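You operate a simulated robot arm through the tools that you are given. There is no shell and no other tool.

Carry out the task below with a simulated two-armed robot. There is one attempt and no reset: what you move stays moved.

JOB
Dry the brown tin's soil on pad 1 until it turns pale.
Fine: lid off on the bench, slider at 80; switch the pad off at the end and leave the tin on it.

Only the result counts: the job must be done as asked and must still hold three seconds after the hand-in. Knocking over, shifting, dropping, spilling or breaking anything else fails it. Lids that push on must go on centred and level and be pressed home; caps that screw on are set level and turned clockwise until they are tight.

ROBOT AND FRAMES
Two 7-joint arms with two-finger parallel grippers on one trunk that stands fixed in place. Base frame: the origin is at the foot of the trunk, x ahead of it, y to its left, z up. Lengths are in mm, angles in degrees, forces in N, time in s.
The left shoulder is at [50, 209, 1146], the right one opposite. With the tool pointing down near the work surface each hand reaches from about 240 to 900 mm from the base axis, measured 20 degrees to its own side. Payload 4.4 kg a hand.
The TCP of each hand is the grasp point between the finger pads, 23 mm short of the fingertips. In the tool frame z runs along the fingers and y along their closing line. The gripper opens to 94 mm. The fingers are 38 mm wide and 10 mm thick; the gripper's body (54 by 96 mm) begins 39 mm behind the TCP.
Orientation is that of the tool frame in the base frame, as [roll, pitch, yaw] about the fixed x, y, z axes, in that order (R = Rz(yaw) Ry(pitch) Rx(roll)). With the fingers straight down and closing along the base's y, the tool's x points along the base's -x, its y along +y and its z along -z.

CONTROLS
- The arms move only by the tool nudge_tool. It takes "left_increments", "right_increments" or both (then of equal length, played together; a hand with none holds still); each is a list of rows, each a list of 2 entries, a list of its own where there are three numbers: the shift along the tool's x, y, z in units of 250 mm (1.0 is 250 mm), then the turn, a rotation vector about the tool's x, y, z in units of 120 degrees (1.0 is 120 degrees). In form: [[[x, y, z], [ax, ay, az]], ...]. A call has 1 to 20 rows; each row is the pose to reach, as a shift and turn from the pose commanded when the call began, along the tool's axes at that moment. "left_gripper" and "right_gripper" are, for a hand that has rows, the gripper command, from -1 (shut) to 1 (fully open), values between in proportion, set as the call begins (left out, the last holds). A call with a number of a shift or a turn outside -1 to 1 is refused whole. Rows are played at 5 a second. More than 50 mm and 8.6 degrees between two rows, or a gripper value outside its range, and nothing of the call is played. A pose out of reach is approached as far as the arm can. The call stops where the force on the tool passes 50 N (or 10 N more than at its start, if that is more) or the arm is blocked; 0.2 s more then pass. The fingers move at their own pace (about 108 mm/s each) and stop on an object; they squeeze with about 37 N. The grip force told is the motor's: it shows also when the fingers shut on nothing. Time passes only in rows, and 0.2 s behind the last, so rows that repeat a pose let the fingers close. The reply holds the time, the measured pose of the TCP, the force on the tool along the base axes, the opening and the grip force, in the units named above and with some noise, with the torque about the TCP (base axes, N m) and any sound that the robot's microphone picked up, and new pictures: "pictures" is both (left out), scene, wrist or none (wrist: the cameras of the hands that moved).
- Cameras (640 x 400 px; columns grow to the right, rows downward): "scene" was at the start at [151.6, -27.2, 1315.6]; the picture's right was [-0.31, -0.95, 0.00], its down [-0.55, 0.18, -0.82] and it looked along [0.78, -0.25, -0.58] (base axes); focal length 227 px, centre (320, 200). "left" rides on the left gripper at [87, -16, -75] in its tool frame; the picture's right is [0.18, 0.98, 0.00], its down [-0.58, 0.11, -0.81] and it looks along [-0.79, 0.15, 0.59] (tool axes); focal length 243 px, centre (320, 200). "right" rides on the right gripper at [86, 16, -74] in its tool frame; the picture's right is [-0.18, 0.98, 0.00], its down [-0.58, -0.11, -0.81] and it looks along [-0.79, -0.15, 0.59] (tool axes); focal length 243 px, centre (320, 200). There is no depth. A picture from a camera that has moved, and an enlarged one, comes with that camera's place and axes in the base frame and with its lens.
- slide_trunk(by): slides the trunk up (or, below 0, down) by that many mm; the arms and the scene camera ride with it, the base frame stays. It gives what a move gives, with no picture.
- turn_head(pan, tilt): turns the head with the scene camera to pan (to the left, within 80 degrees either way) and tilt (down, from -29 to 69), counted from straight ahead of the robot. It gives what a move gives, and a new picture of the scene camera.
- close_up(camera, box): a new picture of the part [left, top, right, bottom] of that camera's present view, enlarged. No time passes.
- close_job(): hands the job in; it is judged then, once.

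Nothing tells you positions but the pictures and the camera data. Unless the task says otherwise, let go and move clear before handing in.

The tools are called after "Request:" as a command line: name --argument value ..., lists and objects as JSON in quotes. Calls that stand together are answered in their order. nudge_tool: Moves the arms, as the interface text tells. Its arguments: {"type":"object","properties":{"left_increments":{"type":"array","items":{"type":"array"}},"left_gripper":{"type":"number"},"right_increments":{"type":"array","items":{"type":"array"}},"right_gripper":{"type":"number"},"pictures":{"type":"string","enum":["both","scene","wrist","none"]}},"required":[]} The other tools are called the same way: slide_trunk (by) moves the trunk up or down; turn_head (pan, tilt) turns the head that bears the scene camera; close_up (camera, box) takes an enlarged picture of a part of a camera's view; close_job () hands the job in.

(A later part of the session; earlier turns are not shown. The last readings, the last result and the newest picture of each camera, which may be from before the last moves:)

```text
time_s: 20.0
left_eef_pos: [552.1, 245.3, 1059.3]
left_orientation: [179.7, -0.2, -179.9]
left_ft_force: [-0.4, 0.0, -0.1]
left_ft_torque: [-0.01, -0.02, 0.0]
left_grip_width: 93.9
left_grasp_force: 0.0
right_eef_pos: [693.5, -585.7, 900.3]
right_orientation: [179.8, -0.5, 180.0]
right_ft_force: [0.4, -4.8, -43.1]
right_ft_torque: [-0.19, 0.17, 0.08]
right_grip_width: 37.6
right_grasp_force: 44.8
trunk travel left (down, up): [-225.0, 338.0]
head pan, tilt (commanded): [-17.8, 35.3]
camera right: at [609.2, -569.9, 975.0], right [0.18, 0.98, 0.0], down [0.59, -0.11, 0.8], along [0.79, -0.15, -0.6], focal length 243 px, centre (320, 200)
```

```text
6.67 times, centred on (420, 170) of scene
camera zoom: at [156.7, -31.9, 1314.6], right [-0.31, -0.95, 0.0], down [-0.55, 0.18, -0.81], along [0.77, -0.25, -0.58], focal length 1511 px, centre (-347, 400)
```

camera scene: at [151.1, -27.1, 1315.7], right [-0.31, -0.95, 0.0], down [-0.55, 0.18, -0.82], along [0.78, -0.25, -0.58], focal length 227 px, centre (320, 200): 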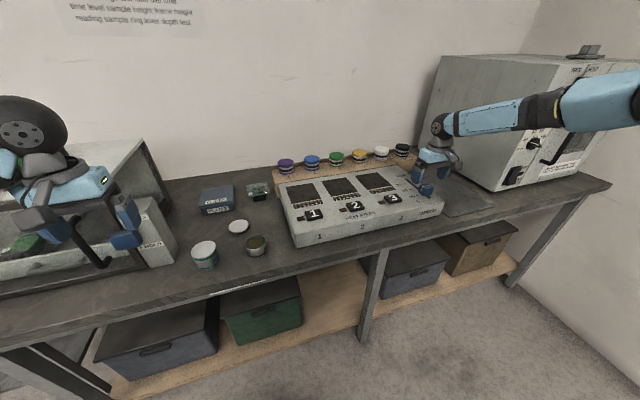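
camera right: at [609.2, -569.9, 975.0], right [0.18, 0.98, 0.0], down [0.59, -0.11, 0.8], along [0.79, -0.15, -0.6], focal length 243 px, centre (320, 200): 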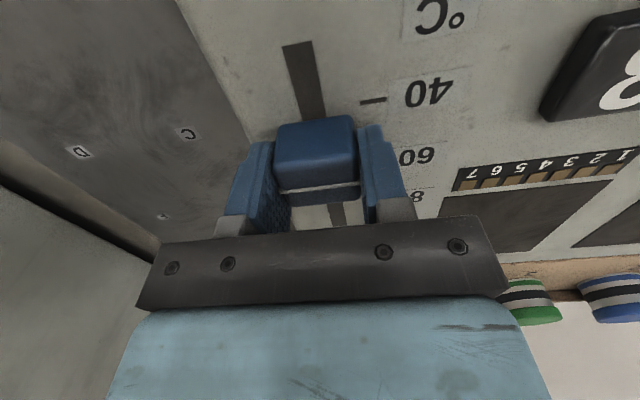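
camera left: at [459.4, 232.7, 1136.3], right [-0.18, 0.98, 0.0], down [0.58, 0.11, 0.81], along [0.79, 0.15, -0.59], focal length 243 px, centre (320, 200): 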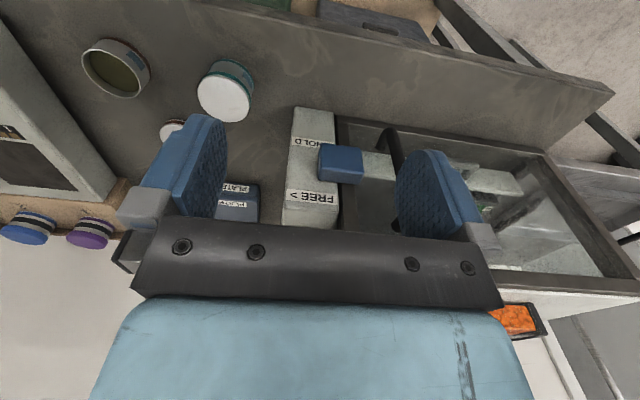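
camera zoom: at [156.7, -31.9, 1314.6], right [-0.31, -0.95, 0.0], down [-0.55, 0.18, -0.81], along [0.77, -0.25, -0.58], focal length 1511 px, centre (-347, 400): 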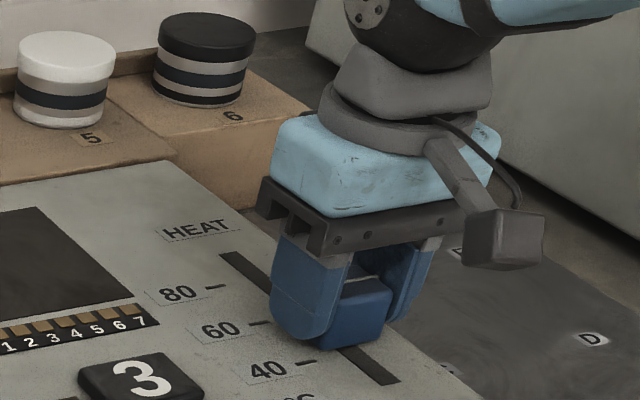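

The command had been clipped with an upward bias, so the hand still pulls up on the knob. I'll ease it downward to cancel the vertical load.

Request:
nudge_tool --right_increments '[[[0, 0, 0.008], [0, 0, 0]], [[0, 0, 0.016], [0, 0, 0]], [[0, 0, 0.016], [0, 0, 0]]]' --pictures "none"

```text
time_s: 20.8
left_eef_pos: [550.8, 245.1, 1060.1]
left_orientation: [179.8, -0.2, -179.9]
left_ft_force: [0.9, -0.1, -0.5]
left_ft_torque: [0.01, -0.03, 0.0]
left_grip_width: 93.8
left_grasp_force: 0.1
right_eef_pos: [694.5, -584.5, 899.3]
right_orientation: [179.8, -0.1, 179.9]
right_ft_force: [0.2, -11.5, -27.2]
right_ft_torque: [-0.11, 1.05, 0.13]
right_grip_width: 37.4
right_grasp_force: 45.3
trunk travel left (down, up): [-225.0, 338.0]
head pan, tilt (commanded): [-17.8, 35.3]
```

Roughly 4 N per mm; easing another 6.5 mm down and 2 mm right should unload it.

Request:
nudge_tool --right_increments '[[[0, -0.004, 0.013], [0, 0, 0]], [[0, -0.008, 0.026], [0, 0, 0]], [[0, -0.008, 0.026], [0, 0, 0]]]' --pictures "none"

```text
time_s: 21.6
left_eef_pos: [548.1, 246.9, 1062.2]
left_orientation: [180.0, 0.1, -179.9]
left_ft_force: [-0.2, 0.0, -0.1]
left_ft_torque: [-0.02, -0.01, 0.02]
left_grip_width: 93.9
left_grasp_force: 0.2
right_eef_pos: [692.3, -584.4, 900.3]
right_orientation: [-180.0, 0.3, 179.8]
right_ft_force: [1.0, -20.0, 8.9]
right_ft_torque: [0.17, 0.56, 0.26]
right_grip_width: 37.6
right_grasp_force: 45.4
trunk travel left (down, up): [-225.0, 338.0]
head pan, tilt (commanded): [-17.8, 35.3]
```

The trunk has relaxed, leaving a sideways load. I'll ease right 4 mm and up 1.5 mm, then release the knob so I can re-approach with a tilted hand.

Request:
nudge_tool --right_increments '[[[0, -0.008, -0.003], [0, 0, 0]], [[0, -0.016, -0.006], [0, 0, 0]], [[0, -0.016, -0.006], [0, 0, 0]]]' --pictures "none"

```text
time_s: 22.4
left_eef_pos: [547.6, 250.2, 1061.9]
left_orientation: [-179.9, 0.0, -179.9]
left_ft_force: [-0.1, -0.4, -0.6]
left_ft_torque: [-0.01, 0.0, 0.03]
left_grip_width: 94.2
left_grasp_force: 0.2
right_eef_pos: [693.1, -585.4, 900.6]
right_orientation: [179.9, 0.0, -180.0]
right_ft_force: [0.9, 12.2, 2.6]
right_ft_torque: [0.43, -1.34, -0.19]
right_grip_width: 37.6
right_grasp_force: 44.7
trunk travel left (down, up): [-225.0, 338.0]
head pan, tilt (commanded): [-17.8, 35.3]
```

Loads are small now. I'll open the gripper, then lift clear of the knob.

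Request:
nudge_tool --right_increments '[[[0, 0, 0], [0, 0, 0]], [[0, 0, 0], [0, 0, 0]], [[0, 0, 0], [0, 0, 0]], [[0, 0, -0.1], [0, 0, 0]], [[0, 0, -0.2], [0, 0, 0]], [[0, 0, -0.2], [0, 0, 0]]]' --right_gripper 1 --pictures "wrist"

Request:
close_up --camera "scene" --box '[270, 140, 470, 250]'

```text
time_s: 23.8
left_eef_pos: [547.5, 247.8, 1060.6]
left_orientation: [-180.0, 0.1, -180.0]
left_ft_force: [-0.3, -0.3, -0.5]
left_ft_torque: [0.02, -0.04, -0.02]
left_grip_width: 93.7
left_grasp_force: 0.0
right_eef_pos: [692.2, -586.5, 950.2]
right_orientation: [-180.0, 0.1, -179.9]
right_ft_force: [0.5, 0.0, 0.1]
right_ft_torque: [-0.01, 0.03, 0.02]
right_grip_width: 93.9
right_grasp_force: 0.2
trunk travel left (down, up): [-225.0, 338.0]
head pan, tilt (commanded): [-17.8, 35.3]
camera right: at [607.0, -570.8, 1025.3], right [0.18, 0.98, 0.0], down [0.58, -0.11, 0.81], along [0.79, -0.15, -0.59], focal length 243 px, centre (320, 200)
```

right: 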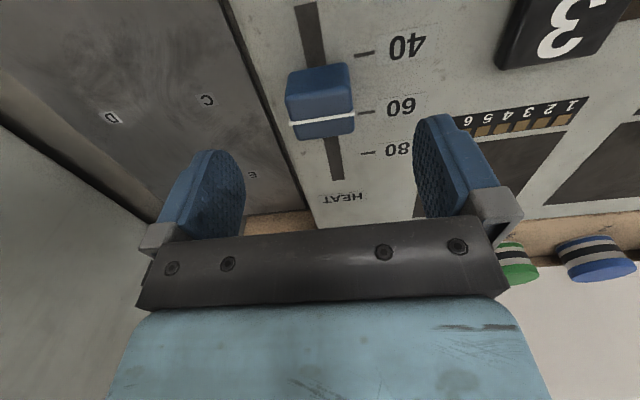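

```text
3.20 times, centred on (370, 195) of scene
camera zoom: at [151.7, -27.3, 1315.6], right [-0.31, -0.95, 0.0], down [-0.55, 0.18, -0.82], along [0.78, -0.25, -0.58], focal length 725 px, centre (160, 216)
```

zoom: 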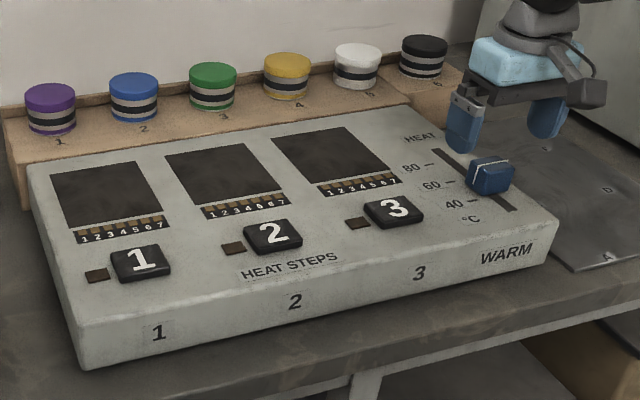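

The device hasn't moved; the knob is now near x≈693. I'll tilt the right hand 25° so the fingers point slightly forward, which extends its reach.

Request:
nudge_tool --right_increments '[[[0, 0, 0], [0, -0.0695, 0]], [[0, 0, 0], [0, -0.139, 0]], [[0, 0, 0], [0, -0.2083, 0]], [[0, 0, 0], [0, -0.2083, 0]]]' --pictures "wrist"

Request:
close_up --camera "scene" --box '[380, 140, 460, 200]'

```text
time_s: 24.8
left_eef_pos: [547.6, 249.4, 1061.3]
left_orientation: [180.0, 0.0, -179.9]
left_ft_force: [0.1, 1.3, 0.3]
left_ft_torque: [-0.01, -0.03, 0.0]
left_grip_width: 94.0
left_grasp_force: 0.0
right_eef_pos: [690.8, -588.8, 949.7]
right_orientation: [-179.9, 25.1, -180.0]
right_ft_force: [0.4, 0.2, 0.3]
right_ft_torque: [0.03, -0.02, 0.0]
right_grip_width: 93.9
right_grasp_force: 0.0
trunk travel left (down, up): [-225.0, 338.0]
head pan, tilt (commanded): [-17.8, 35.3]
camera right: at [583.4, -572.2, 980.4], right [0.17, 0.98, 0.08], down [0.18, -0.11, 0.98], along [0.97, -0.15, -0.2], focal length 243 px, centre (320, 200)
```

right: 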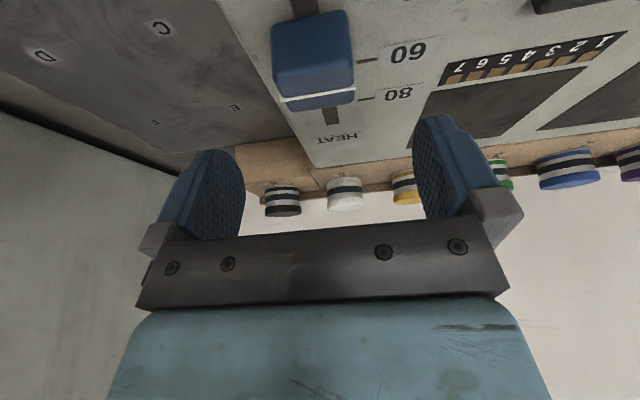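

```text
6.67 times, centred on (420, 170) of scene
camera zoom: at [151.9, -26.9, 1315.6], right [-0.31, -0.95, 0.0], down [-0.55, 0.18, -0.82], along [0.78, -0.25, -0.58], focal length 1511 px, centre (-347, 400)
```

zoom: 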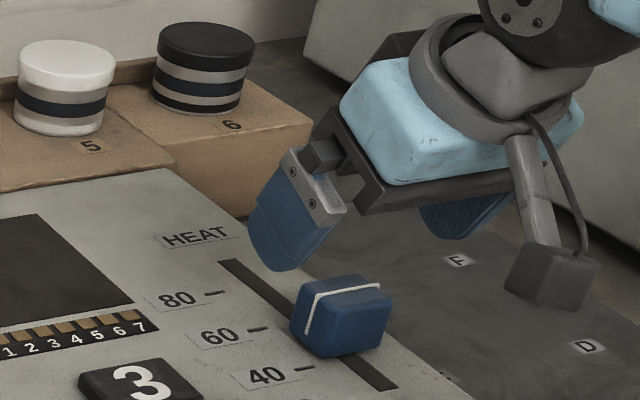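

The knob's index is at x≈691.5, y≈−586.5. I'll descend with the tilted hand to straddle it, tips a few mm above the surface.

Request:
nudge_tool --right_increments '[[[0.035, 0.008, 0.055], [0, 0, 0]], [[0.07, 0.008, 0.11], [0, 0, 0]], [[0.1, 0.008, 0.16], [0, 0, 0]], [[0.1, 0.008, 0.16], [0, 0, 0]]]' --pictures "wrist"

Request:
close_up --camera "scene" --box '[380, 140, 460, 200]'

```text
time_s: 25.8
left_eef_pos: [548.1, 249.5, 1062.0]
left_orientation: [-180.0, -0.1, -179.9]
left_ft_force: [-0.2, -0.7, -0.6]
left_ft_torque: [0.0, -0.01, -0.02]
left_grip_width: 94.0
left_grasp_force: 0.1
right_eef_pos: [685.6, -585.4, 900.9]
right_orientation: [-179.9, 25.0, -179.9]
right_ft_force: [-0.3, 0.0, 0.1]
right_ft_torque: [0.0, -0.01, -0.03]
right_grip_width: 94.3
right_grasp_force: 0.0
trunk travel left (down, up): [-225.0, 338.0]
head pan, tilt (commanded): [-17.8, 35.3]
camera right: at [577.0, -569.3, 932.3], right [0.17, 0.98, 0.08], down [0.19, -0.11, 0.98], along [0.97, -0.15, -0.2], focal length 243 px, centre (320, 200)
```

right: 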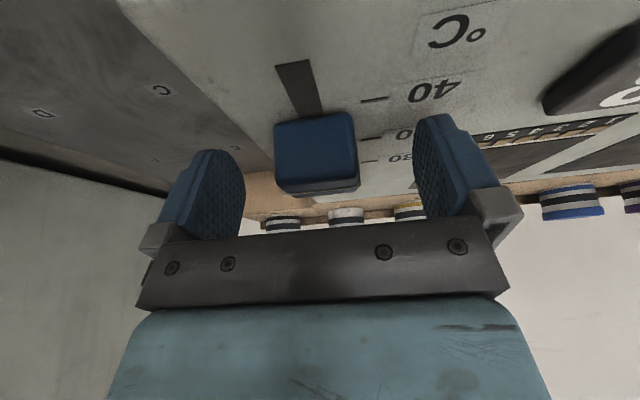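

```text
6.67 times, centred on (420, 170) of scene
camera zoom: at [151.3, -27.0, 1315.7], right [-0.31, -0.95, 0.0], down [-0.55, 0.18, -0.82], along [0.78, -0.25, -0.58], focal length 1511 px, centre (-347, 400)
```

zoom: 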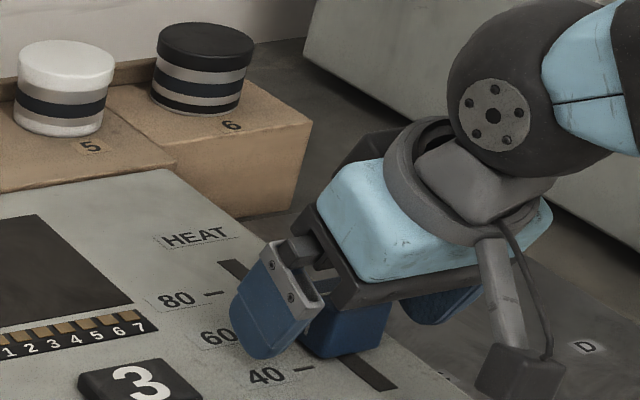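

Clear of contact. Closing on the knob.

Request:
nudge_tool --right_increments '[[[0, -0.004, 0], [0, 0, 0]], [[0, -0.004, 0], [0, 0, 0]], [[0, -0.004, 0], [0, 0, 0]], [[0, -0.004, 0], [0, 0, 0]]]' --right_gripper -1 --pictures "none"

```text
time_s: 26.8
left_eef_pos: [547.9, 250.0, 1061.2]
left_orientation: [-179.9, 0.0, -179.9]
left_ft_force: [-1.1, -0.3, -0.6]
left_ft_torque: [0.01, -0.01, 0.01]
left_grip_width: 93.9
left_grasp_force: 0.0
right_eef_pos: [685.6, -584.8, 901.4]
right_orientation: [180.0, 25.0, -179.9]
right_ft_force: [-0.4, 13.2, -4.9]
right_ft_torque: [0.45, -0.6, 0.02]
right_grip_width: 37.7
right_grasp_force: 45.6
trunk travel left (down, up): [-225.0, 338.0]
head pan, tilt (commanded): [-17.8, 35.3]
```

Small sideways load again; I'll shift 1.5 mm left and slide the knob forward 40 mm.

Request:
nudge_tool --right_increments '[[[0, 0.006, 0], [0, 0, 0]], [[-0.0362, 0.006, 0.0169], [0, 0, 0]], [[-0.0725, 0.006, 0.0338], [0, 0, 0]], [[-0.1087, 0.006, 0.0507], [0, 0, 0]], [[-0.145, 0.006, 0.0676], [0, 0, 0]], [[-0.145, 0.006, 0.0676], [0, 0, 0]]]' --pictures "none"

Request:
close_up --camera "scene" --box '[380, 140, 460, 200]'

```text
time_s: 28.2
left_eef_pos: [547.4, 250.2, 1059.9]
left_orientation: [180.0, -0.2, -179.9]
left_ft_force: [-0.2, -0.5, -0.2]
left_ft_torque: [-0.03, 0.02, -0.02]
left_grip_width: 94.1
left_grasp_force: 0.1
right_eef_pos: [726.5, -586.1, 901.6]
right_orientation: [-180.0, 24.9, 180.0]
right_ft_force: [-0.3, 19.2, -7.9]
right_ft_torque: [0.29, 1.33, 0.07]
right_grip_width: 37.6
right_grasp_force: 44.8
trunk travel left (down, up): [-225.0, 338.0]
head pan, tilt (commanded): [-17.8, 35.3]
```

```text
6.67 times, centred on (420, 170) of scene
camera zoom: at [152.7, -26.1, 1315.5], right [-0.31, -0.95, 0.0], down [-0.55, 0.18, -0.82], along [0.78, -0.25, -0.58], focal length 1511 px, centre (-347, 400)
```

zoom: 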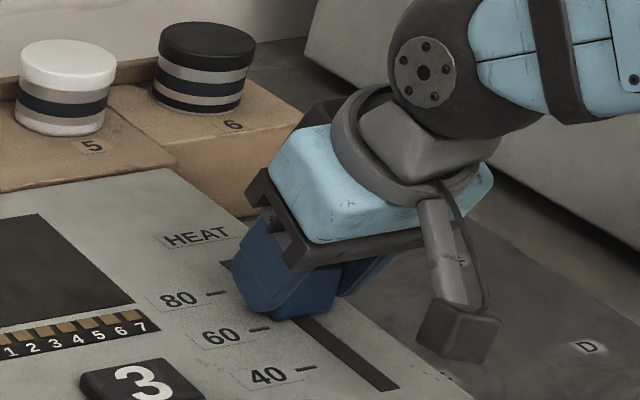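

Moving well. Another 25.5 mm forward, easing 2 mm left, to bring the index line to the 80 tick.

Request:
nudge_tool --right_increments '[[[0, 0.008, 0], [0, 0, 0]], [[-0.0308, 0.008, 0.0144], [0, 0, 0]], [[-0.0616, 0.008, 0.0288], [0, 0, 0]], [[-0.0924, 0.008, 0.0431], [0, 0, 0]], [[-0.0924, 0.008, 0.0431], [0, 0, 0]]]' --pictures "none"

Request:
close_up --camera "scene" --box '[380, 140, 460, 200]'

```text
time_s: 29.4
left_eef_pos: [547.1, 248.7, 1061.4]
left_orientation: [180.0, 0.1, -180.0]
left_ft_force: [-0.3, -0.2, 0.0]
left_ft_torque: [0.01, 0.01, 0.01]
left_grip_width: 94.3
left_grasp_force: 0.1
right_eef_pos: [751.8, -584.4, 900.7]
right_orientation: [-180.0, 24.9, 179.9]
right_ft_force: [-8.1, 3.6, -5.0]
right_ft_torque: [-0.11, -0.13, -0.04]
right_grip_width: 37.7
right_grasp_force: 44.9
trunk travel left (down, up): [-225.0, 338.0]
head pan, tilt (commanded): [-17.8, 35.3]
```

```text
6.67 times, centred on (420, 170) of scene
camera zoom: at [151.4, -27.3, 1315.6], right [-0.31, -0.95, 0.0], down [-0.55, 0.18, -0.82], along [0.78, -0.25, -0.58], focal length 1511 px, centre (-347, 400)
```

zoom: 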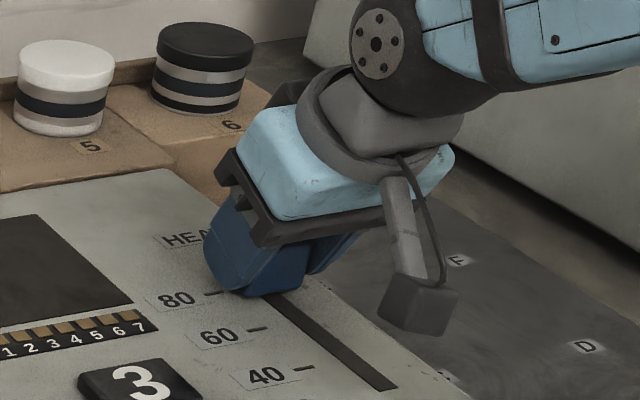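

At x≈751.8. I'll release and back the hand off along its axis to inspect the index line.

Request:
nudge_tool --right_increments '[[[0, 0, 0], [0, 0, 0]], [[0, 0, 0], [0, 0, 0]], [[0, 0, 0], [0, 0, 0]], [[0, 0, -0.12], [0, 0, 0]], [[0, 0, -0.3], [0, 0, 0]], [[0, 0, -0.4], [0, 0, 0]]]' --right_gripper 1 --pictures "wrist"

Request:
close_up --camera "scene" --box '[390, 150, 450, 200]'

Request:
close_up --camera "right" --box '[260, 50, 440, 160]'

```text
time_s: 30.8
left_eef_pos: [546.5, 249.7, 1061.9]
left_orientation: [-180.0, 0.1, -179.8]
left_ft_force: [-0.2, 0.2, -0.7]
left_ft_torque: [-0.03, -0.01, 0.01]
left_grip_width: 94.2
left_grasp_force: 0.1
right_eef_pos: [708.7, -581.8, 993.2]
right_orientation: [180.0, 25.0, -180.0]
right_ft_force: [0.5, 0.1, 0.0]
right_ft_torque: [-0.04, -0.01, -0.02]
right_grip_width: 94.0
right_grasp_force: 0.0
trunk travel left (down, up): [-225.0, 338.0]
head pan, tilt (commanded): [-17.8, 35.3]
camera right: at [600.4, -567.8, 1024.9], right [0.17, 0.98, 0.08], down [0.19, -0.11, 0.98], along [0.97, -0.15, -0.2], focal length 243 px, centre (320, 200)
```

right: 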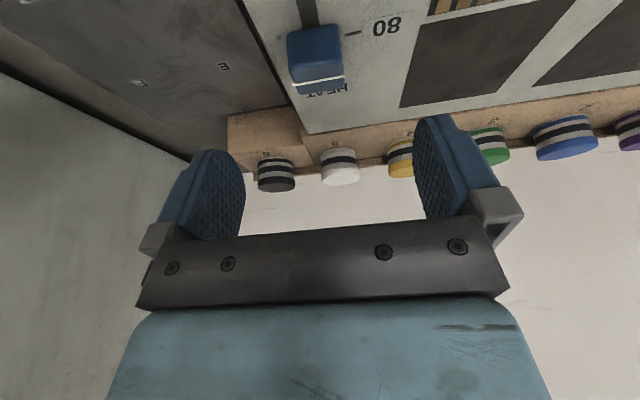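

```text
8.00 times, centred on (420, 175) of scene
camera zoom: at [151.2, -27.1, 1315.6], right [-0.31, -0.95, 0.0], down [-0.55, 0.18, -0.82], along [0.78, -0.25, -0.58], focal length 1813 px, centre (-480, 400)
```

zoom: 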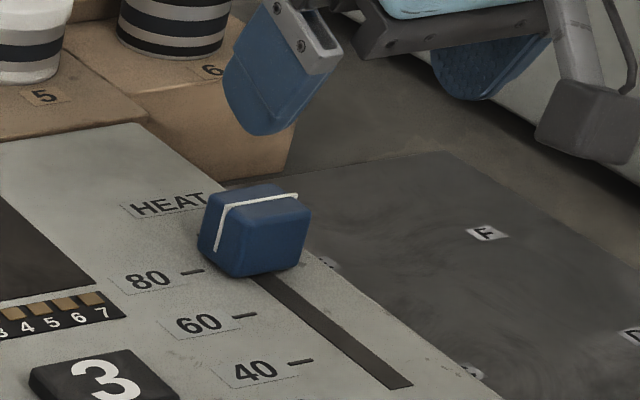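

```text
3.56 times, centred on (350, 105) of right
camera zoom: at [600.4, -567.8, 1024.9], right [0.17, 0.98, 0.08], down [0.19, -0.11, 0.98], along [0.97, -0.15, -0.2], focal length 863 px, centre (213, 538)
```

zoom: 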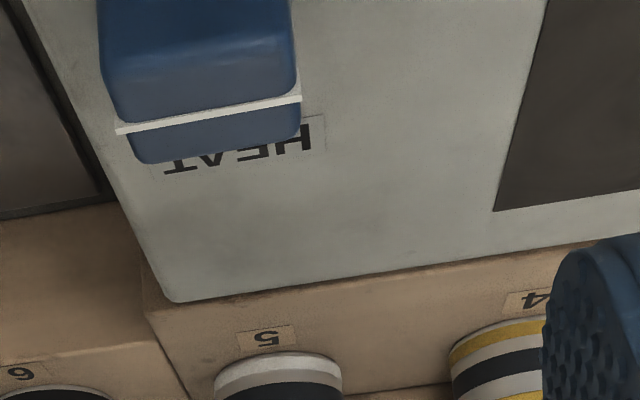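

The knob's index now lines up with the 80 tick (index x≈756, tick x≈756.5, so about 80). Next the right hand un-tilts and moves over to the open tin.

Request:
nudge_tool --right_increments '[[[0.056, 0, -0.07], [0, 0.0695, 0]], [[0.111, 0, -0.14], [0, 0.139, 0]], [[0.167, 0, -0.21], [0, 0.2083, 0]], [[0.167, 0, -0.21], [0, 0.2083, 0]]]' --pictures "none"

Request:
nudge_tool --right_increments '[[[0, 0.16, 0], [0, 0, 0]], [[0, 0.33, 0], [0, 0, 0]], [[0, 0.5, 0], [0, 0, 0]], [[0, 0.67, 0], [0, 0, 0]], [[0, 0.84, 0], [0, 0, 0]], [[0, 1.0, 0], [0, 0, 0]]]' --pictures "none"

Request:
nudge_tool --right_increments '[[[0, 0.16, 0], [0, 0, 0]], [[0, 0.33, 0], [0, 0, 0]], [[0, 0.5, 0], [0, 0, 0]], [[0, 0.67, 0], [0, 0, 0]], [[0, 0.84, 0], [0, 0, 0]], [[0, 1.0, 0], [0, 0, 0]]]' --pictures "both"

```text
time_s: 31.8
left_eef_pos: [546.8, 249.8, 1060.4]
left_orientation: [-180.0, 0.0, -179.9]
left_ft_force: [-0.2, -0.2, 0.2]
left_ft_torque: [0.0, -0.01, 0.01]
left_grip_width: 94.0
left_grasp_force: 0.1
right_eef_pos: [647.6, -584.6, 1022.5]
right_orientation: [-180.0, -0.1, 179.9]
right_ft_force: [0.2, -0.3, 0.7]
right_ft_torque: [0.0, 0.03, 0.03]
right_grip_width: 93.9
right_grasp_force: 0.1
trunk travel left (down, up): [-225.0, 338.0]
head pan, tilt (commanded): [-17.8, 35.3]
```

```text
time_s: 33.2
left_eef_pos: [547.9, 250.0, 1060.0]
left_orientation: [180.0, -0.1, -179.8]
left_ft_force: [-0.5, -0.1, 0.6]
left_ft_torque: [-0.01, 0.01, -0.01]
left_grip_width: 94.1
left_grasp_force: 0.1
right_eef_pos: [650.4, -333.0, 1023.8]
right_orientation: [180.0, 0.0, 179.9]
right_ft_force: [0.0, -0.2, -0.3]
right_ft_torque: [0.0, 0.01, 0.03]
right_grip_width: 94.0
right_grasp_force: 0.0
trunk travel left (down, up): [-225.0, 338.0]
head pan, tilt (commanded): [-17.8, 35.3]
```

```text
time_s: 34.6
left_eef_pos: [547.9, 249.2, 1062.1]
left_orientation: [-180.0, 0.1, 180.0]
left_ft_force: [0.2, 0.0, 0.0]
left_ft_torque: [-0.01, 0.02, 0.01]
left_grip_width: 94.1
left_grasp_force: 0.1
right_eef_pos: [596.3, -169.0, 1043.2]
right_orientation: [180.0, 0.2, 179.9]
right_ft_force: [1.0, 0.5, 0.3]
right_ft_torque: [0.01, -0.01, 0.0]
right_grip_width: 94.1
right_grasp_force: 0.1
right hand out of reach, approached as far as the arm can: row 3, 4, 5, 6
trunk travel left (down, up): [-225.0, 338.0]
head pan, tilt (commanded): [-17.8, 35.3]
camera scene: at [151.0, -27.0, 1315.7], right [-0.31, -0.95, 0.0], down [-0.55, 0.18, -0.82], along [0.78, -0.25, -0.58], focal length 227 px, centre (320, 200)
camera right: at [510.8, -154.3, 1117.8], right [0.18, 0.98, 0.0], down [0.58, -0.11, 0.81], along [0.79, -0.15, -0.59], focal length 243 px, centre (320, 200)
```

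scene: 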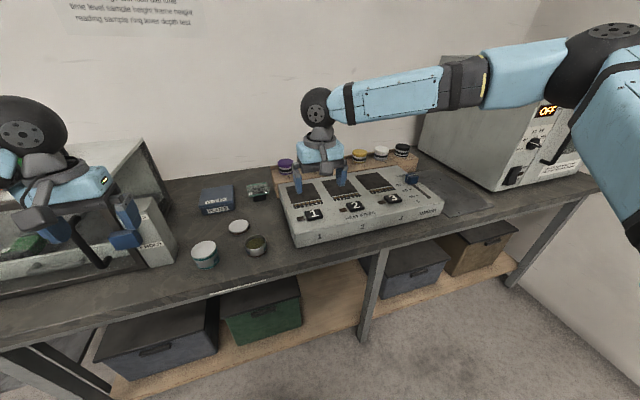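
right: 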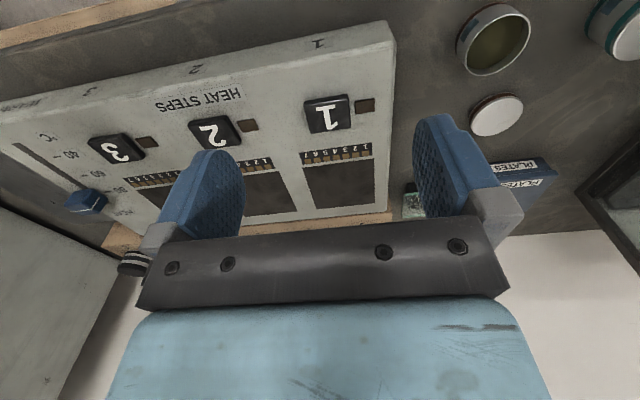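

The right arm is stuck short of the tin at y≈−169 — likely its elbow posture rather than distance. I'll pull the hand back toward the trunk and try again from closer in.

Request:
nudge_tool --right_increments '[[[0.15, 0, -0.05], [0, 0, 0]], [[0.3, 0, -0.1], [0, 0, 0]], [[0.45, 0, -0.15], [0, 0, 0]], [[0.6, 0, -0.2], [0, 0, 0]], [[0.6, 0.15, -0.2], [0, 0, 0]], [[0.6, 0.3, -0.2], [0, 0, 0]], [[0.6, 0.45, -0.2], [0, 0, 0]]]' --pictures "scene"

```text
time_s: 36.2
left_eef_pos: [549.6, 249.1, 1060.4]
left_orientation: [-180.0, -0.1, -179.8]
left_ft_force: [-0.3, 0.3, -0.7]
left_ft_torque: [0.0, 0.01, 0.02]
left_grip_width: 94.0
left_grasp_force: 0.0
right_eef_pos: [444.2, -104.3, 1091.0]
right_orientation: [180.0, -0.2, -180.0]
right_ft_force: [-0.3, -0.3, 0.8]
right_ft_torque: [0.0, 0.01, -0.02]
right_grip_width: 94.0
right_grasp_force: 0.0
right hand out of reach, approached as far as the arm can: row 6, 7
trunk travel left (down, up): [-225.0, 338.0]
head pan, tilt (commanded): [-17.8, 35.3]
camera scene: at [153.0, -27.2, 1315.4], right [-0.31, -0.95, 0.0], down [-0.55, 0.18, -0.82], along [0.78, -0.25, -0.58], focal length 227 px, centre (320, 200)
```

scene: 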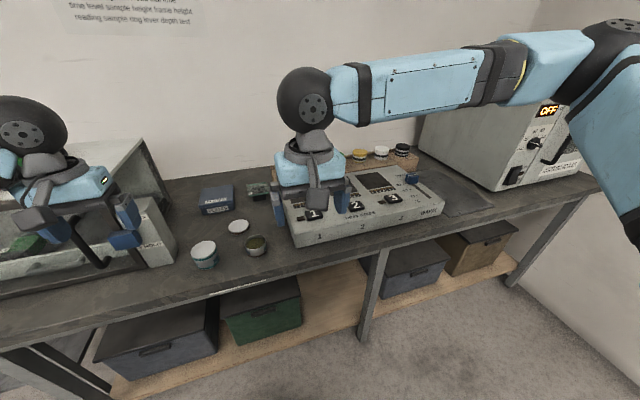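

Still blocked by a joint limit. Since the tin is round, I can use any yaw; I'll turn the hand about the vertical and see if that frees the sideways motion.

Request:
nudge_tool --right_increments '[[[0, 0, 0], [0, 0, -0.07]], [[0, 0, 0], [0, 0, -0.14]], [[0, 0, 0], [0, 0, -0.21]], [[0, 0, 0], [0, 0, -0.28]], [[0, 0, 0], [0, 0, -0.35]], [[0, 0.1, 0], [0, 0, -0.35]], [[0, 0.2, 0], [0, 0, -0.35]], [[0, 0.3, 0], [0, 0, -0.35]]]' --pictures "scene"

```text
time_s: 38.0
left_eef_pos: [548.1, 249.5, 1060.9]
left_orientation: [-180.0, 0.0, -179.8]
left_ft_force: [0.2, -0.1, -0.1]
left_ft_torque: [0.02, 0.02, 0.01]
left_grip_width: 94.1
left_grasp_force: 0.0
right_eef_pos: [442.4, -103.6, 1091.5]
right_orientation: [180.0, 0.0, -138.0]
right_ft_force: [0.9, -0.3, -0.2]
right_ft_torque: [-0.01, -0.03, 0.01]
right_grip_width: 94.0
right_grasp_force: 0.1
right hand out of reach, approached as far as the arm can: row 6, 7, 8
trunk travel left (down, up): [-225.0, 338.0]
head pan, tilt (commanded): [-17.8, 35.3]
camera scene: at [151.6, -27.2, 1315.6], right [-0.31, -0.95, 0.0], down [-0.55, 0.18, -0.82], along [0.78, -0.25, -0.58], focal length 227 px, centre (320, 200)
```

scene: 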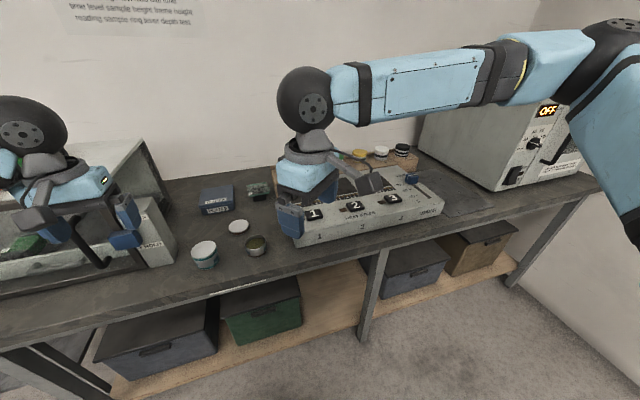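

Yawing didn't help; the right arm's elbow posture blocks it. The left arm has a better posture, so I'll use it for the tin with a tilted hand to reach pad 1. First I retract the right hand back to its side.

Request:
nudge_tool --right_increments '[[[0.1115, -0.124, 0], [0, 0, 0.0583]], [[0.223, -0.248, 0], [0, 0, 0.1167]], [[0.3345, -0.372, 0], [0, 0, 0.175]], [[0.446, -0.495, 0], [0, 0, 0.2333]], [[0.5575, -0.619, 0], [0, 0, 0.2917]], [[0.669, -0.743, 0], [0, 0, 0.35]]]' --pictures "none"

Request:
nudge_tool --right_increments '[[[0.03, -0.16, -0.03], [0, 0, 0]], [[0.06, -0.32, -0.06], [0, 0, 0]], [[0.1, -0.48, -0.1], [0, 0, 0]], [[0.14, -0.64, -0.14], [0, 0, 0]]]' --pictures "scene"

```text
time_s: 39.4
left_eef_pos: [546.6, 248.4, 1061.6]
left_orientation: [179.9, 0.0, -179.9]
left_ft_force: [0.0, -0.2, -0.6]
left_ft_torque: [-0.01, 0.01, 0.02]
left_grip_width: 94.2
left_grasp_force: 0.0
right_eef_pos: [440.1, -358.3, 1091.6]
right_orientation: [179.9, -0.1, 179.9]
right_ft_force: [-0.5, 0.2, -0.2]
right_ft_torque: [0.01, -0.02, -0.01]
right_grip_width: 94.1
right_grasp_force: 0.1
trunk travel left (down, up): [-225.0, 338.0]
head pan, tilt (commanded): [-17.8, 35.3]
```

```text
time_s: 40.4
left_eef_pos: [548.5, 248.5, 1061.3]
left_orientation: [179.9, 0.0, -179.9]
left_ft_force: [-0.8, -0.2, 1.4]
left_ft_torque: [0.01, 0.01, 0.0]
left_grip_width: 94.0
left_grasp_force: 0.1
right_eef_pos: [404.4, -517.3, 1125.8]
right_orientation: [179.8, 0.0, -179.9]
right_ft_force: [-0.2, -0.1, -0.1]
right_ft_torque: [0.01, 0.05, -0.01]
right_grip_width: 93.9
right_grasp_force: 0.1
trunk travel left (down, up): [-225.0, 338.0]
head pan, tilt (commanded): [-17.8, 35.3]
camera scene: at [151.4, -27.9, 1315.7], right [-0.31, -0.95, 0.0], down [-0.55, 0.18, -0.82], along [0.78, -0.25, -0.58], focal length 227 px, centre (320, 200)
```

scene: 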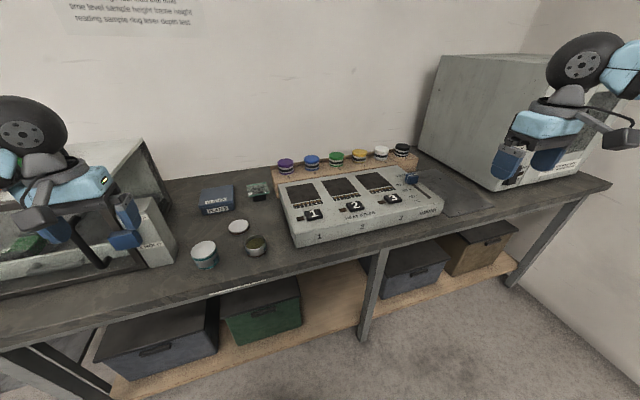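

The right hand is clear. Now I'll yaw the left hand 25° clockwise and tilt it 35° so the fingers point forward-right, then test the reach to pad 1 with the empty hand.

Request:
nudge_tool --left_increments '[[[0, 0, 0], [0, 0, 0.0694]], [[0, 0, 0], [0, 0, 0.1389]], [[0, 0, 0], [0, 0, 0.2083]], [[0, 0, 0], [0, 0, 0.2083]]]' --pictures "none"

Request:
nudge_tool --left_increments '[[[0, 0, 0], [0, -0.0583, 0]], [[0, 0, 0], [0, -0.1167, 0]], [[0, 0, 0], [0, -0.175, 0]], [[0, 0, 0], [0, -0.2333, 0]], [[0, 0, 0], [0, -0.2917, 0]], [[0, 0, 0], [0, -0.2917, 0]]]' --pictures "both"

```text
time_s: 41.4
left_eef_pos: [547.5, 250.5, 1061.7]
left_orientation: [-180.0, -0.1, 155.0]
left_ft_force: [-0.5, -0.3, -0.6]
left_ft_torque: [-0.02, 0.05, 0.0]
left_grip_width: 93.9
left_grasp_force: 0.0
right_eef_pos: [405.3, -517.3, 1126.1]
right_orientation: [-179.9, 0.0, 179.9]
right_ft_force: [0.1, -0.2, -0.1]
right_ft_torque: [0.03, 0.02, 0.04]
right_grip_width: 93.9
right_grasp_force: 0.1
trunk travel left (down, up): [-225.0, 338.0]
head pan, tilt (commanded): [-17.8, 35.3]
```

```text
time_s: 42.8
left_eef_pos: [548.7, 251.5, 1063.3]
left_orientation: [180.0, 35.0, 155.0]
left_ft_force: [0.1, 0.4, -0.3]
left_ft_torque: [0.01, -0.01, 0.0]
left_grip_width: 94.0
left_grasp_force: 0.1
right_eef_pos: [405.6, -516.9, 1125.3]
right_orientation: [-180.0, 0.0, 179.9]
right_ft_force: [0.7, -0.3, -0.2]
right_ft_torque: [-0.01, 0.05, 0.0]
right_grip_width: 94.1
right_grasp_force: 0.1
trunk travel left (down, up): [-225.0, 338.0]
head pan, tilt (commanded): [-17.8, 35.3]
camera scene: at [151.7, -27.4, 1315.6], right [-0.31, -0.95, 0.0], down [-0.55, 0.18, -0.82], along [0.78, -0.25, -0.58], focal length 227 px, centre (320, 200)
camera left: at [438.4, 283.6, 1074.9], right [0.28, 0.95, -0.11], down [0.06, 0.09, 0.99], along [0.96, -0.28, -0.03], focal length 243 px, centre (320, 200)
```

scene: 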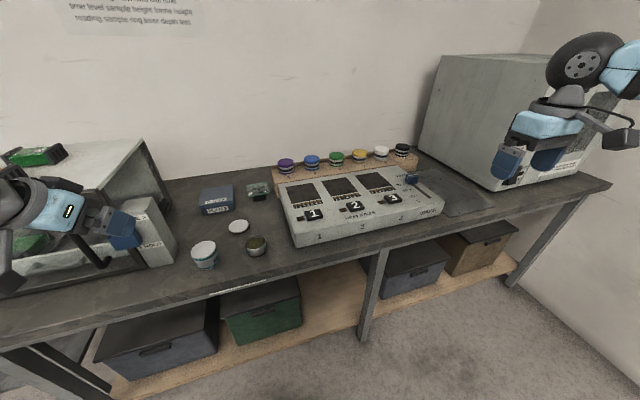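
left: 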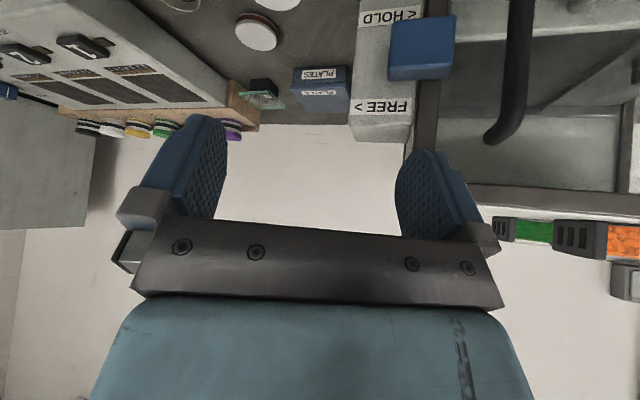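

Now translating the tilted left hand toward a hover point above pad 1, [795, −172, 950], in two stages.

Request:
nudge_tool --left_increments '[[[-0.088, -0.093, 0.1075], [0, 0, 0]], [[-0.176, -0.186, 0.215], [0, 0, 0]], [[-0.2645, -0.279, 0.3225], [0, 0, 0]], [[-0.353, -0.372, 0.43], [0, 0, 0]], [[-0.441, -0.465, 0.5375], [0, 0, 0]], [[-0.529, -0.558, 0.645], [0, 0, 0]]]' --pictures "none"

Request:
nudge_tool --left_increments '[[[-0.088, -0.093, 0.1075], [0, 0, 0]], [[-0.176, -0.186, 0.215], [0, 0, 0]], [[-0.2645, -0.279, 0.3225], [0, 0, 0]], [[-0.353, -0.372, 0.43], [0, 0, 0]], [[-0.441, -0.465, 0.5375], [0, 0, 0]], [[-0.529, -0.558, 0.645], [0, 0, 0]], [[-0.529, -0.558, 0.645], [0, 0, 0]]]' --pictures "both"

```text
time_s: 44.2
left_eef_pos: [672.8, 38.2, 1005.3]
left_orientation: [179.9, 34.9, 155.1]
left_ft_force: [0.7, -0.3, -0.3]
left_ft_torque: [-0.01, 0.0, 0.01]
left_grip_width: 94.1
left_grasp_force: 0.1
right_eef_pos: [405.1, -517.7, 1125.3]
right_orientation: [-180.0, 0.0, -179.9]
right_ft_force: [0.3, -0.1, 0.2]
right_ft_torque: [0.03, 0.02, -0.01]
right_grip_width: 93.9
right_grasp_force: 0.2
trunk travel left (down, up): [-225.0, 338.0]
head pan, tilt (commanded): [-17.8, 35.3]
```

```text
time_s: 45.8
left_eef_pos: [794.7, -172.0, 950.4]
left_orientation: [-179.9, 35.0, 155.0]
left_ft_force: [-1.1, 0.2, 0.3]
left_ft_torque: [-0.01, -0.05, 0.0]
left_grip_width: 94.0
left_grasp_force: 0.1
right_eef_pos: [405.2, -517.2, 1126.4]
right_orientation: [180.0, -0.1, -180.0]
right_ft_force: [0.9, 0.3, 0.8]
right_ft_torque: [-0.01, 0.01, 0.01]
right_grip_width: 93.8
right_grasp_force: 0.1
trunk travel left (down, up): [-225.0, 338.0]
head pan, tilt (commanded): [-17.8, 35.3]
camera scene: at [151.7, -26.5, 1315.6], right [-0.31, -0.95, 0.0], down [-0.55, 0.18, -0.82], along [0.78, -0.25, -0.58], focal length 227 px, centre (320, 200)
camera left: at [684.3, -139.8, 962.2], right [0.28, 0.95, -0.11], down [0.06, 0.09, 0.99], along [0.96, -0.28, -0.03], focal length 243 px, centre (320, 200)
```

scene: 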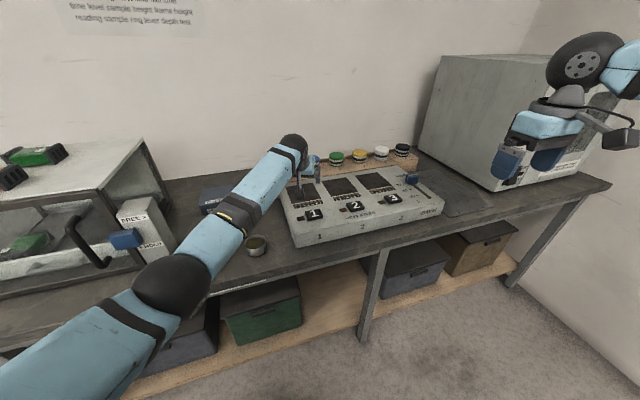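
left: 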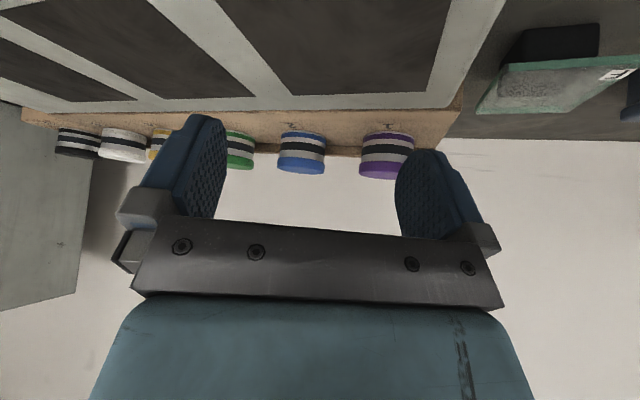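

It reached fine. I'll test a lower height over the pad too, and use the view to refine pad 1's location.

Request:
nudge_tool --left_increments '[[[0.04, 0, 0.057], [0, 0, 0]], [[0.08, 0, 0.115], [0, 0, 0]], [[0.08, 0, 0.115], [0, 0, 0]]]' --pictures "both"

Request:
close_up --camera "scene" --box '[260, 130, 360, 230]'

```text
time_s: 46.6
left_eef_pos: [798.4, -171.6, 915.4]
left_orientation: [180.0, 35.0, 155.0]
left_ft_force: [-0.2, 0.5, 0.4]
left_ft_torque: [-0.02, -0.03, -0.02]
left_grip_width: 93.9
left_grasp_force: 0.1
right_eef_pos: [404.6, -516.2, 1126.0]
right_orientation: [180.0, 0.1, -179.9]
right_ft_force: [-0.4, -0.4, 0.6]
right_ft_torque: [0.0, -0.02, 0.01]
right_grip_width: 94.1
right_grasp_force: 0.1
trunk travel left (down, up): [-225.0, 338.0]
head pan, tilt (commanded): [-17.8, 35.3]
camera scene: at [151.5, -27.0, 1315.6], right [-0.31, -0.95, 0.0], down [-0.55, 0.18, -0.82], along [0.78, -0.25, -0.58], focal length 227 px, centre (320, 200)
camera left: at [686.7, -139.3, 927.2], right [0.28, 0.95, -0.11], down [0.06, 0.09, 0.99], along [0.96, -0.28, -0.03], focal length 243 px, centre (320, 200)
```

scene: 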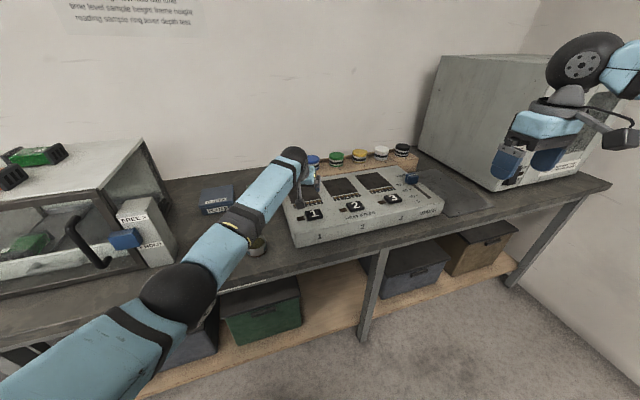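
left: 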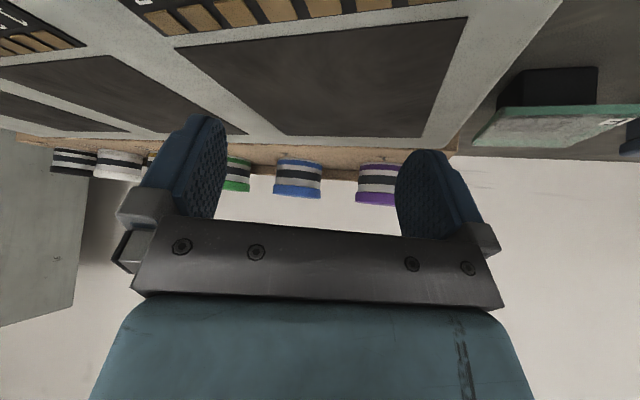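

```text
4.00 times, centred on (310, 180) of scene
camera zoom: at [151.5, -27.0, 1315.6], right [-0.31, -0.95, 0.0], down [-0.55, 0.18, -0.82], along [0.78, -0.25, -0.58], focal length 907 px, centre (360, 280)
```

zoom: 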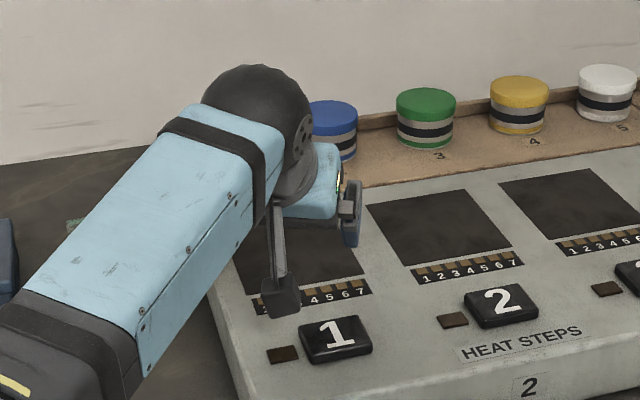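

Pad 1 spans roughly x 757–874, y −228…−124, centre near [812, −177]. One more quick reach test to [806, −176, 905].

Request:
nudge_tool --left_increments '[[[-0.007, -0.003, 0.054], [0, 0, 0]], [[-0.007, -0.003, 0.054], [0, 0, 0]]]' --pictures "none"

```text
time_s: 47.2
left_eef_pos: [805.3, -175.9, 906.3]
left_orientation: [179.9, 35.0, 155.2]
left_ft_force: [0.2, -0.2, 0.3]
left_ft_torque: [-0.02, 0.05, 0.0]
left_grip_width: 94.0
left_grasp_force: 0.1
right_eef_pos: [405.3, -517.2, 1126.2]
right_orientation: [-180.0, 0.0, 179.9]
right_ft_force: [0.4, -0.5, -0.4]
right_ft_torque: [-0.01, 0.0, 0.01]
right_grip_width: 93.9
right_grasp_force: 0.0
trunk travel left (down, up): [-225.0, 338.0]
head pan, tilt (commanded): [-17.8, 35.3]
```

Reachable. Now I lift and bring the tilted left hand back over the tin to z≈950.

Request:
nudge_tool --left_increments '[[[-0.069, 0, -0.0985], [0, 0, 0]], [[-0.138, 0, -0.197], [0, 0, 0]], [[-0.012, 0.068, -0.273], [0, 0, 0]], [[0.113, 0.135, -0.349], [0, 0, 0]], [[0.239, 0.203, -0.4245], [0, 0, 0]], [[0.365, 0.271, -0.5], [0, 0, 0]], [[0.49, 0.338, -0.576], [0, 0, 0]], [[0.616, 0.406, -0.652], [0, 0, 0]], [[0.616, 0.406, -0.652], [0, 0, 0]]]' --pictures "both"

Request:
close_up --camera "scene" --box '[210, 200, 290, 270]'

Request:
close_up --camera "left" --box '[240, 0, 400, 120]'

```text
time_s: 49.2
left_eef_pos: [644.9, 9.6, 948.7]
left_orientation: [-180.0, 34.9, 155.0]
left_ft_force: [0.7, 0.0, 1.4]
left_ft_torque: [-0.01, 0.01, -0.03]
left_grip_width: 94.0
left_grasp_force: 0.2
right_eef_pos: [405.8, -516.8, 1125.7]
right_orientation: [179.9, -0.1, 180.0]
right_ft_force: [-1.1, 0.0, -0.8]
right_ft_torque: [0.0, -0.02, -0.01]
right_grip_width: 94.0
right_grasp_force: 0.1
trunk travel left (down, up): [-225.0, 338.0]
head pan, tilt (commanded): [-17.8, 35.3]
camera scene: at [151.8, -27.5, 1315.6], right [-0.31, -0.95, 0.0], down [-0.55, 0.18, -0.82], along [0.78, -0.25, -0.58], focal length 227 px, centre (320, 200)
camera left: at [534.9, 43.2, 960.3], right [0.28, 0.95, -0.1], down [0.06, 0.09, 0.99], along [0.96, -0.28, -0.03], focal length 243 px, centre (320, 200)
```

scene: 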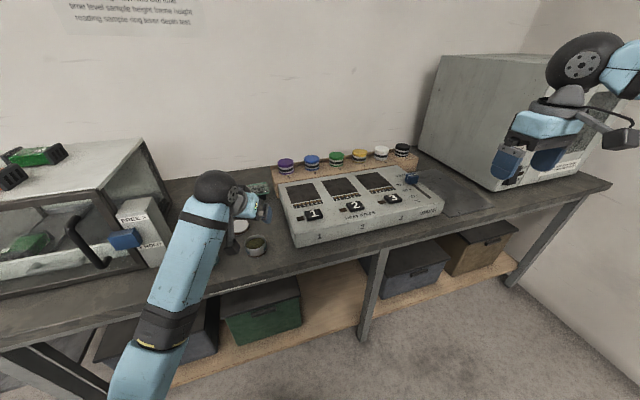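
left: 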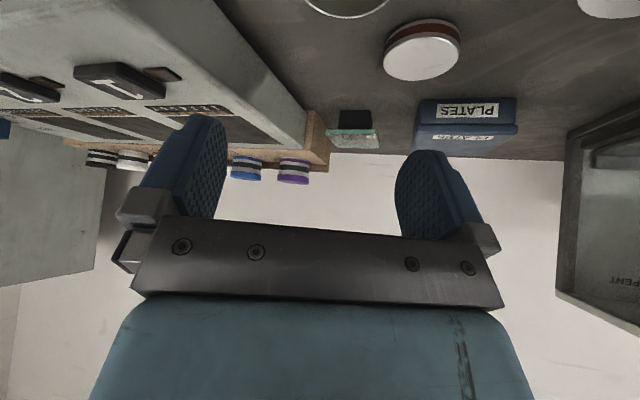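

```text
5.71 times, centred on (250, 235) of scene
camera zoom: at [151.8, -27.5, 1315.6], right [-0.31, -0.95, 0.0], down [-0.55, 0.18, -0.82], along [0.78, -0.25, -0.58], focal length 1295 px, centre (720, 0)
```

zoom: 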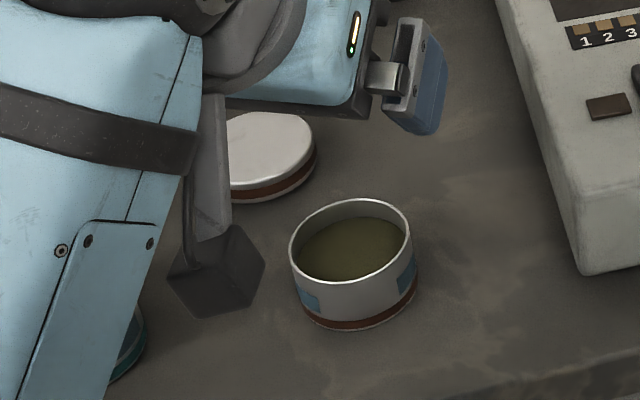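

```text
3.33 times, centred on (320, 60) of left
camera zoom: at [534.9, 43.2, 960.3], right [0.28, 0.95, -0.1], down [0.06, 0.09, 0.99], along [0.96, -0.28, -0.03], focal length 809 px, centre (320, 667)
```

zoom: 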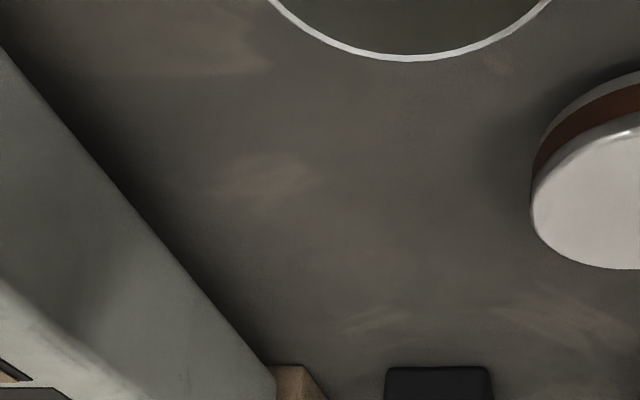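

The tin is at about [648.5, 8.7]; the hand is above it. I'll descend part-way first (fingertips just above rim level) and check centring.

Request:
nudge_tool --left_increments '[[[0.06, 0, 0.09], [0, 0, 0]], [[0.115, 0, 0.175], [0, 0, 0]], [[0.16, 0, 0.245], [0, 0, 0]], [[0.16, 0, 0.245], [0, 0, 0]]]' --pictures "wrist"

Request:
close_up --camera "scene" --box '[210, 200, 290, 270]'

Request:
close_up --camera "left" --box '[180, 50, 460, 230]'

```text
time_s: 50.2
left_eef_pos: [648.9, 10.6, 878.4]
left_orientation: [180.0, 35.0, 155.1]
left_ft_force: [0.2, 0.3, -0.4]
left_ft_torque: [0.0, 0.01, -0.02]
left_grip_width: 94.3
left_grasp_force: 0.1
right_eef_pos: [404.6, -516.4, 1125.5]
right_orientation: [180.0, 0.1, 180.0]
right_ft_force: [-0.3, 0.4, -0.4]
right_ft_torque: [0.03, 0.02, 0.0]
right_grip_width: 94.0
right_grasp_force: 0.0
trunk travel left (down, up): [-225.0, 338.0]
head pan, tilt (commanded): [-17.8, 35.3]
camera left: at [538.1, 42.2, 889.2], right [0.28, 0.95, -0.11], down [0.06, 0.09, 0.99], along [0.96, -0.28, -0.03], focal length 243 px, centre (320, 200)
```

left: 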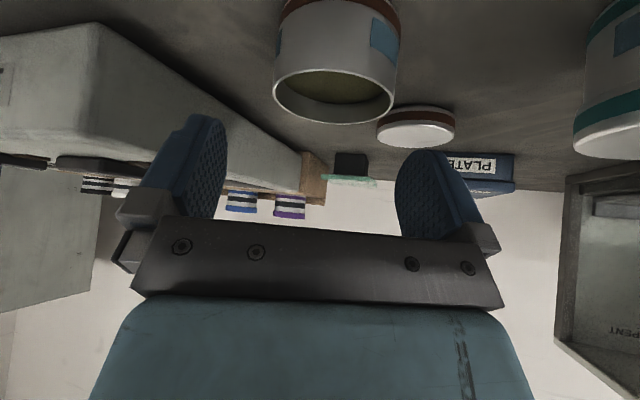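

```text
5.71 times, centred on (250, 235) of scene
camera zoom: at [151.5, -27.2, 1315.6], right [-0.31, -0.95, 0.0], down [-0.55, 0.18, -0.82], along [0.78, -0.25, -0.58], focal length 1295 px, centre (720, 0)
```

zoom: 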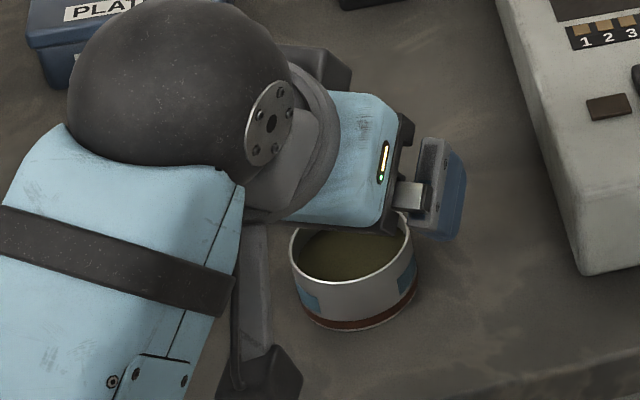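

```text
2.22 times, centred on (320, 140) of left
camera zoom: at [538.1, 42.2, 889.2], right [0.28, 0.95, -0.11], down [0.06, 0.09, 0.99], along [0.96, -0.28, -0.03], focal length 539 px, centre (320, 333)
```

zoom: 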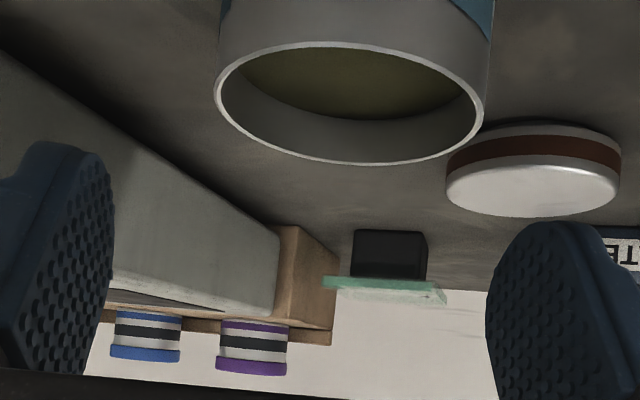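

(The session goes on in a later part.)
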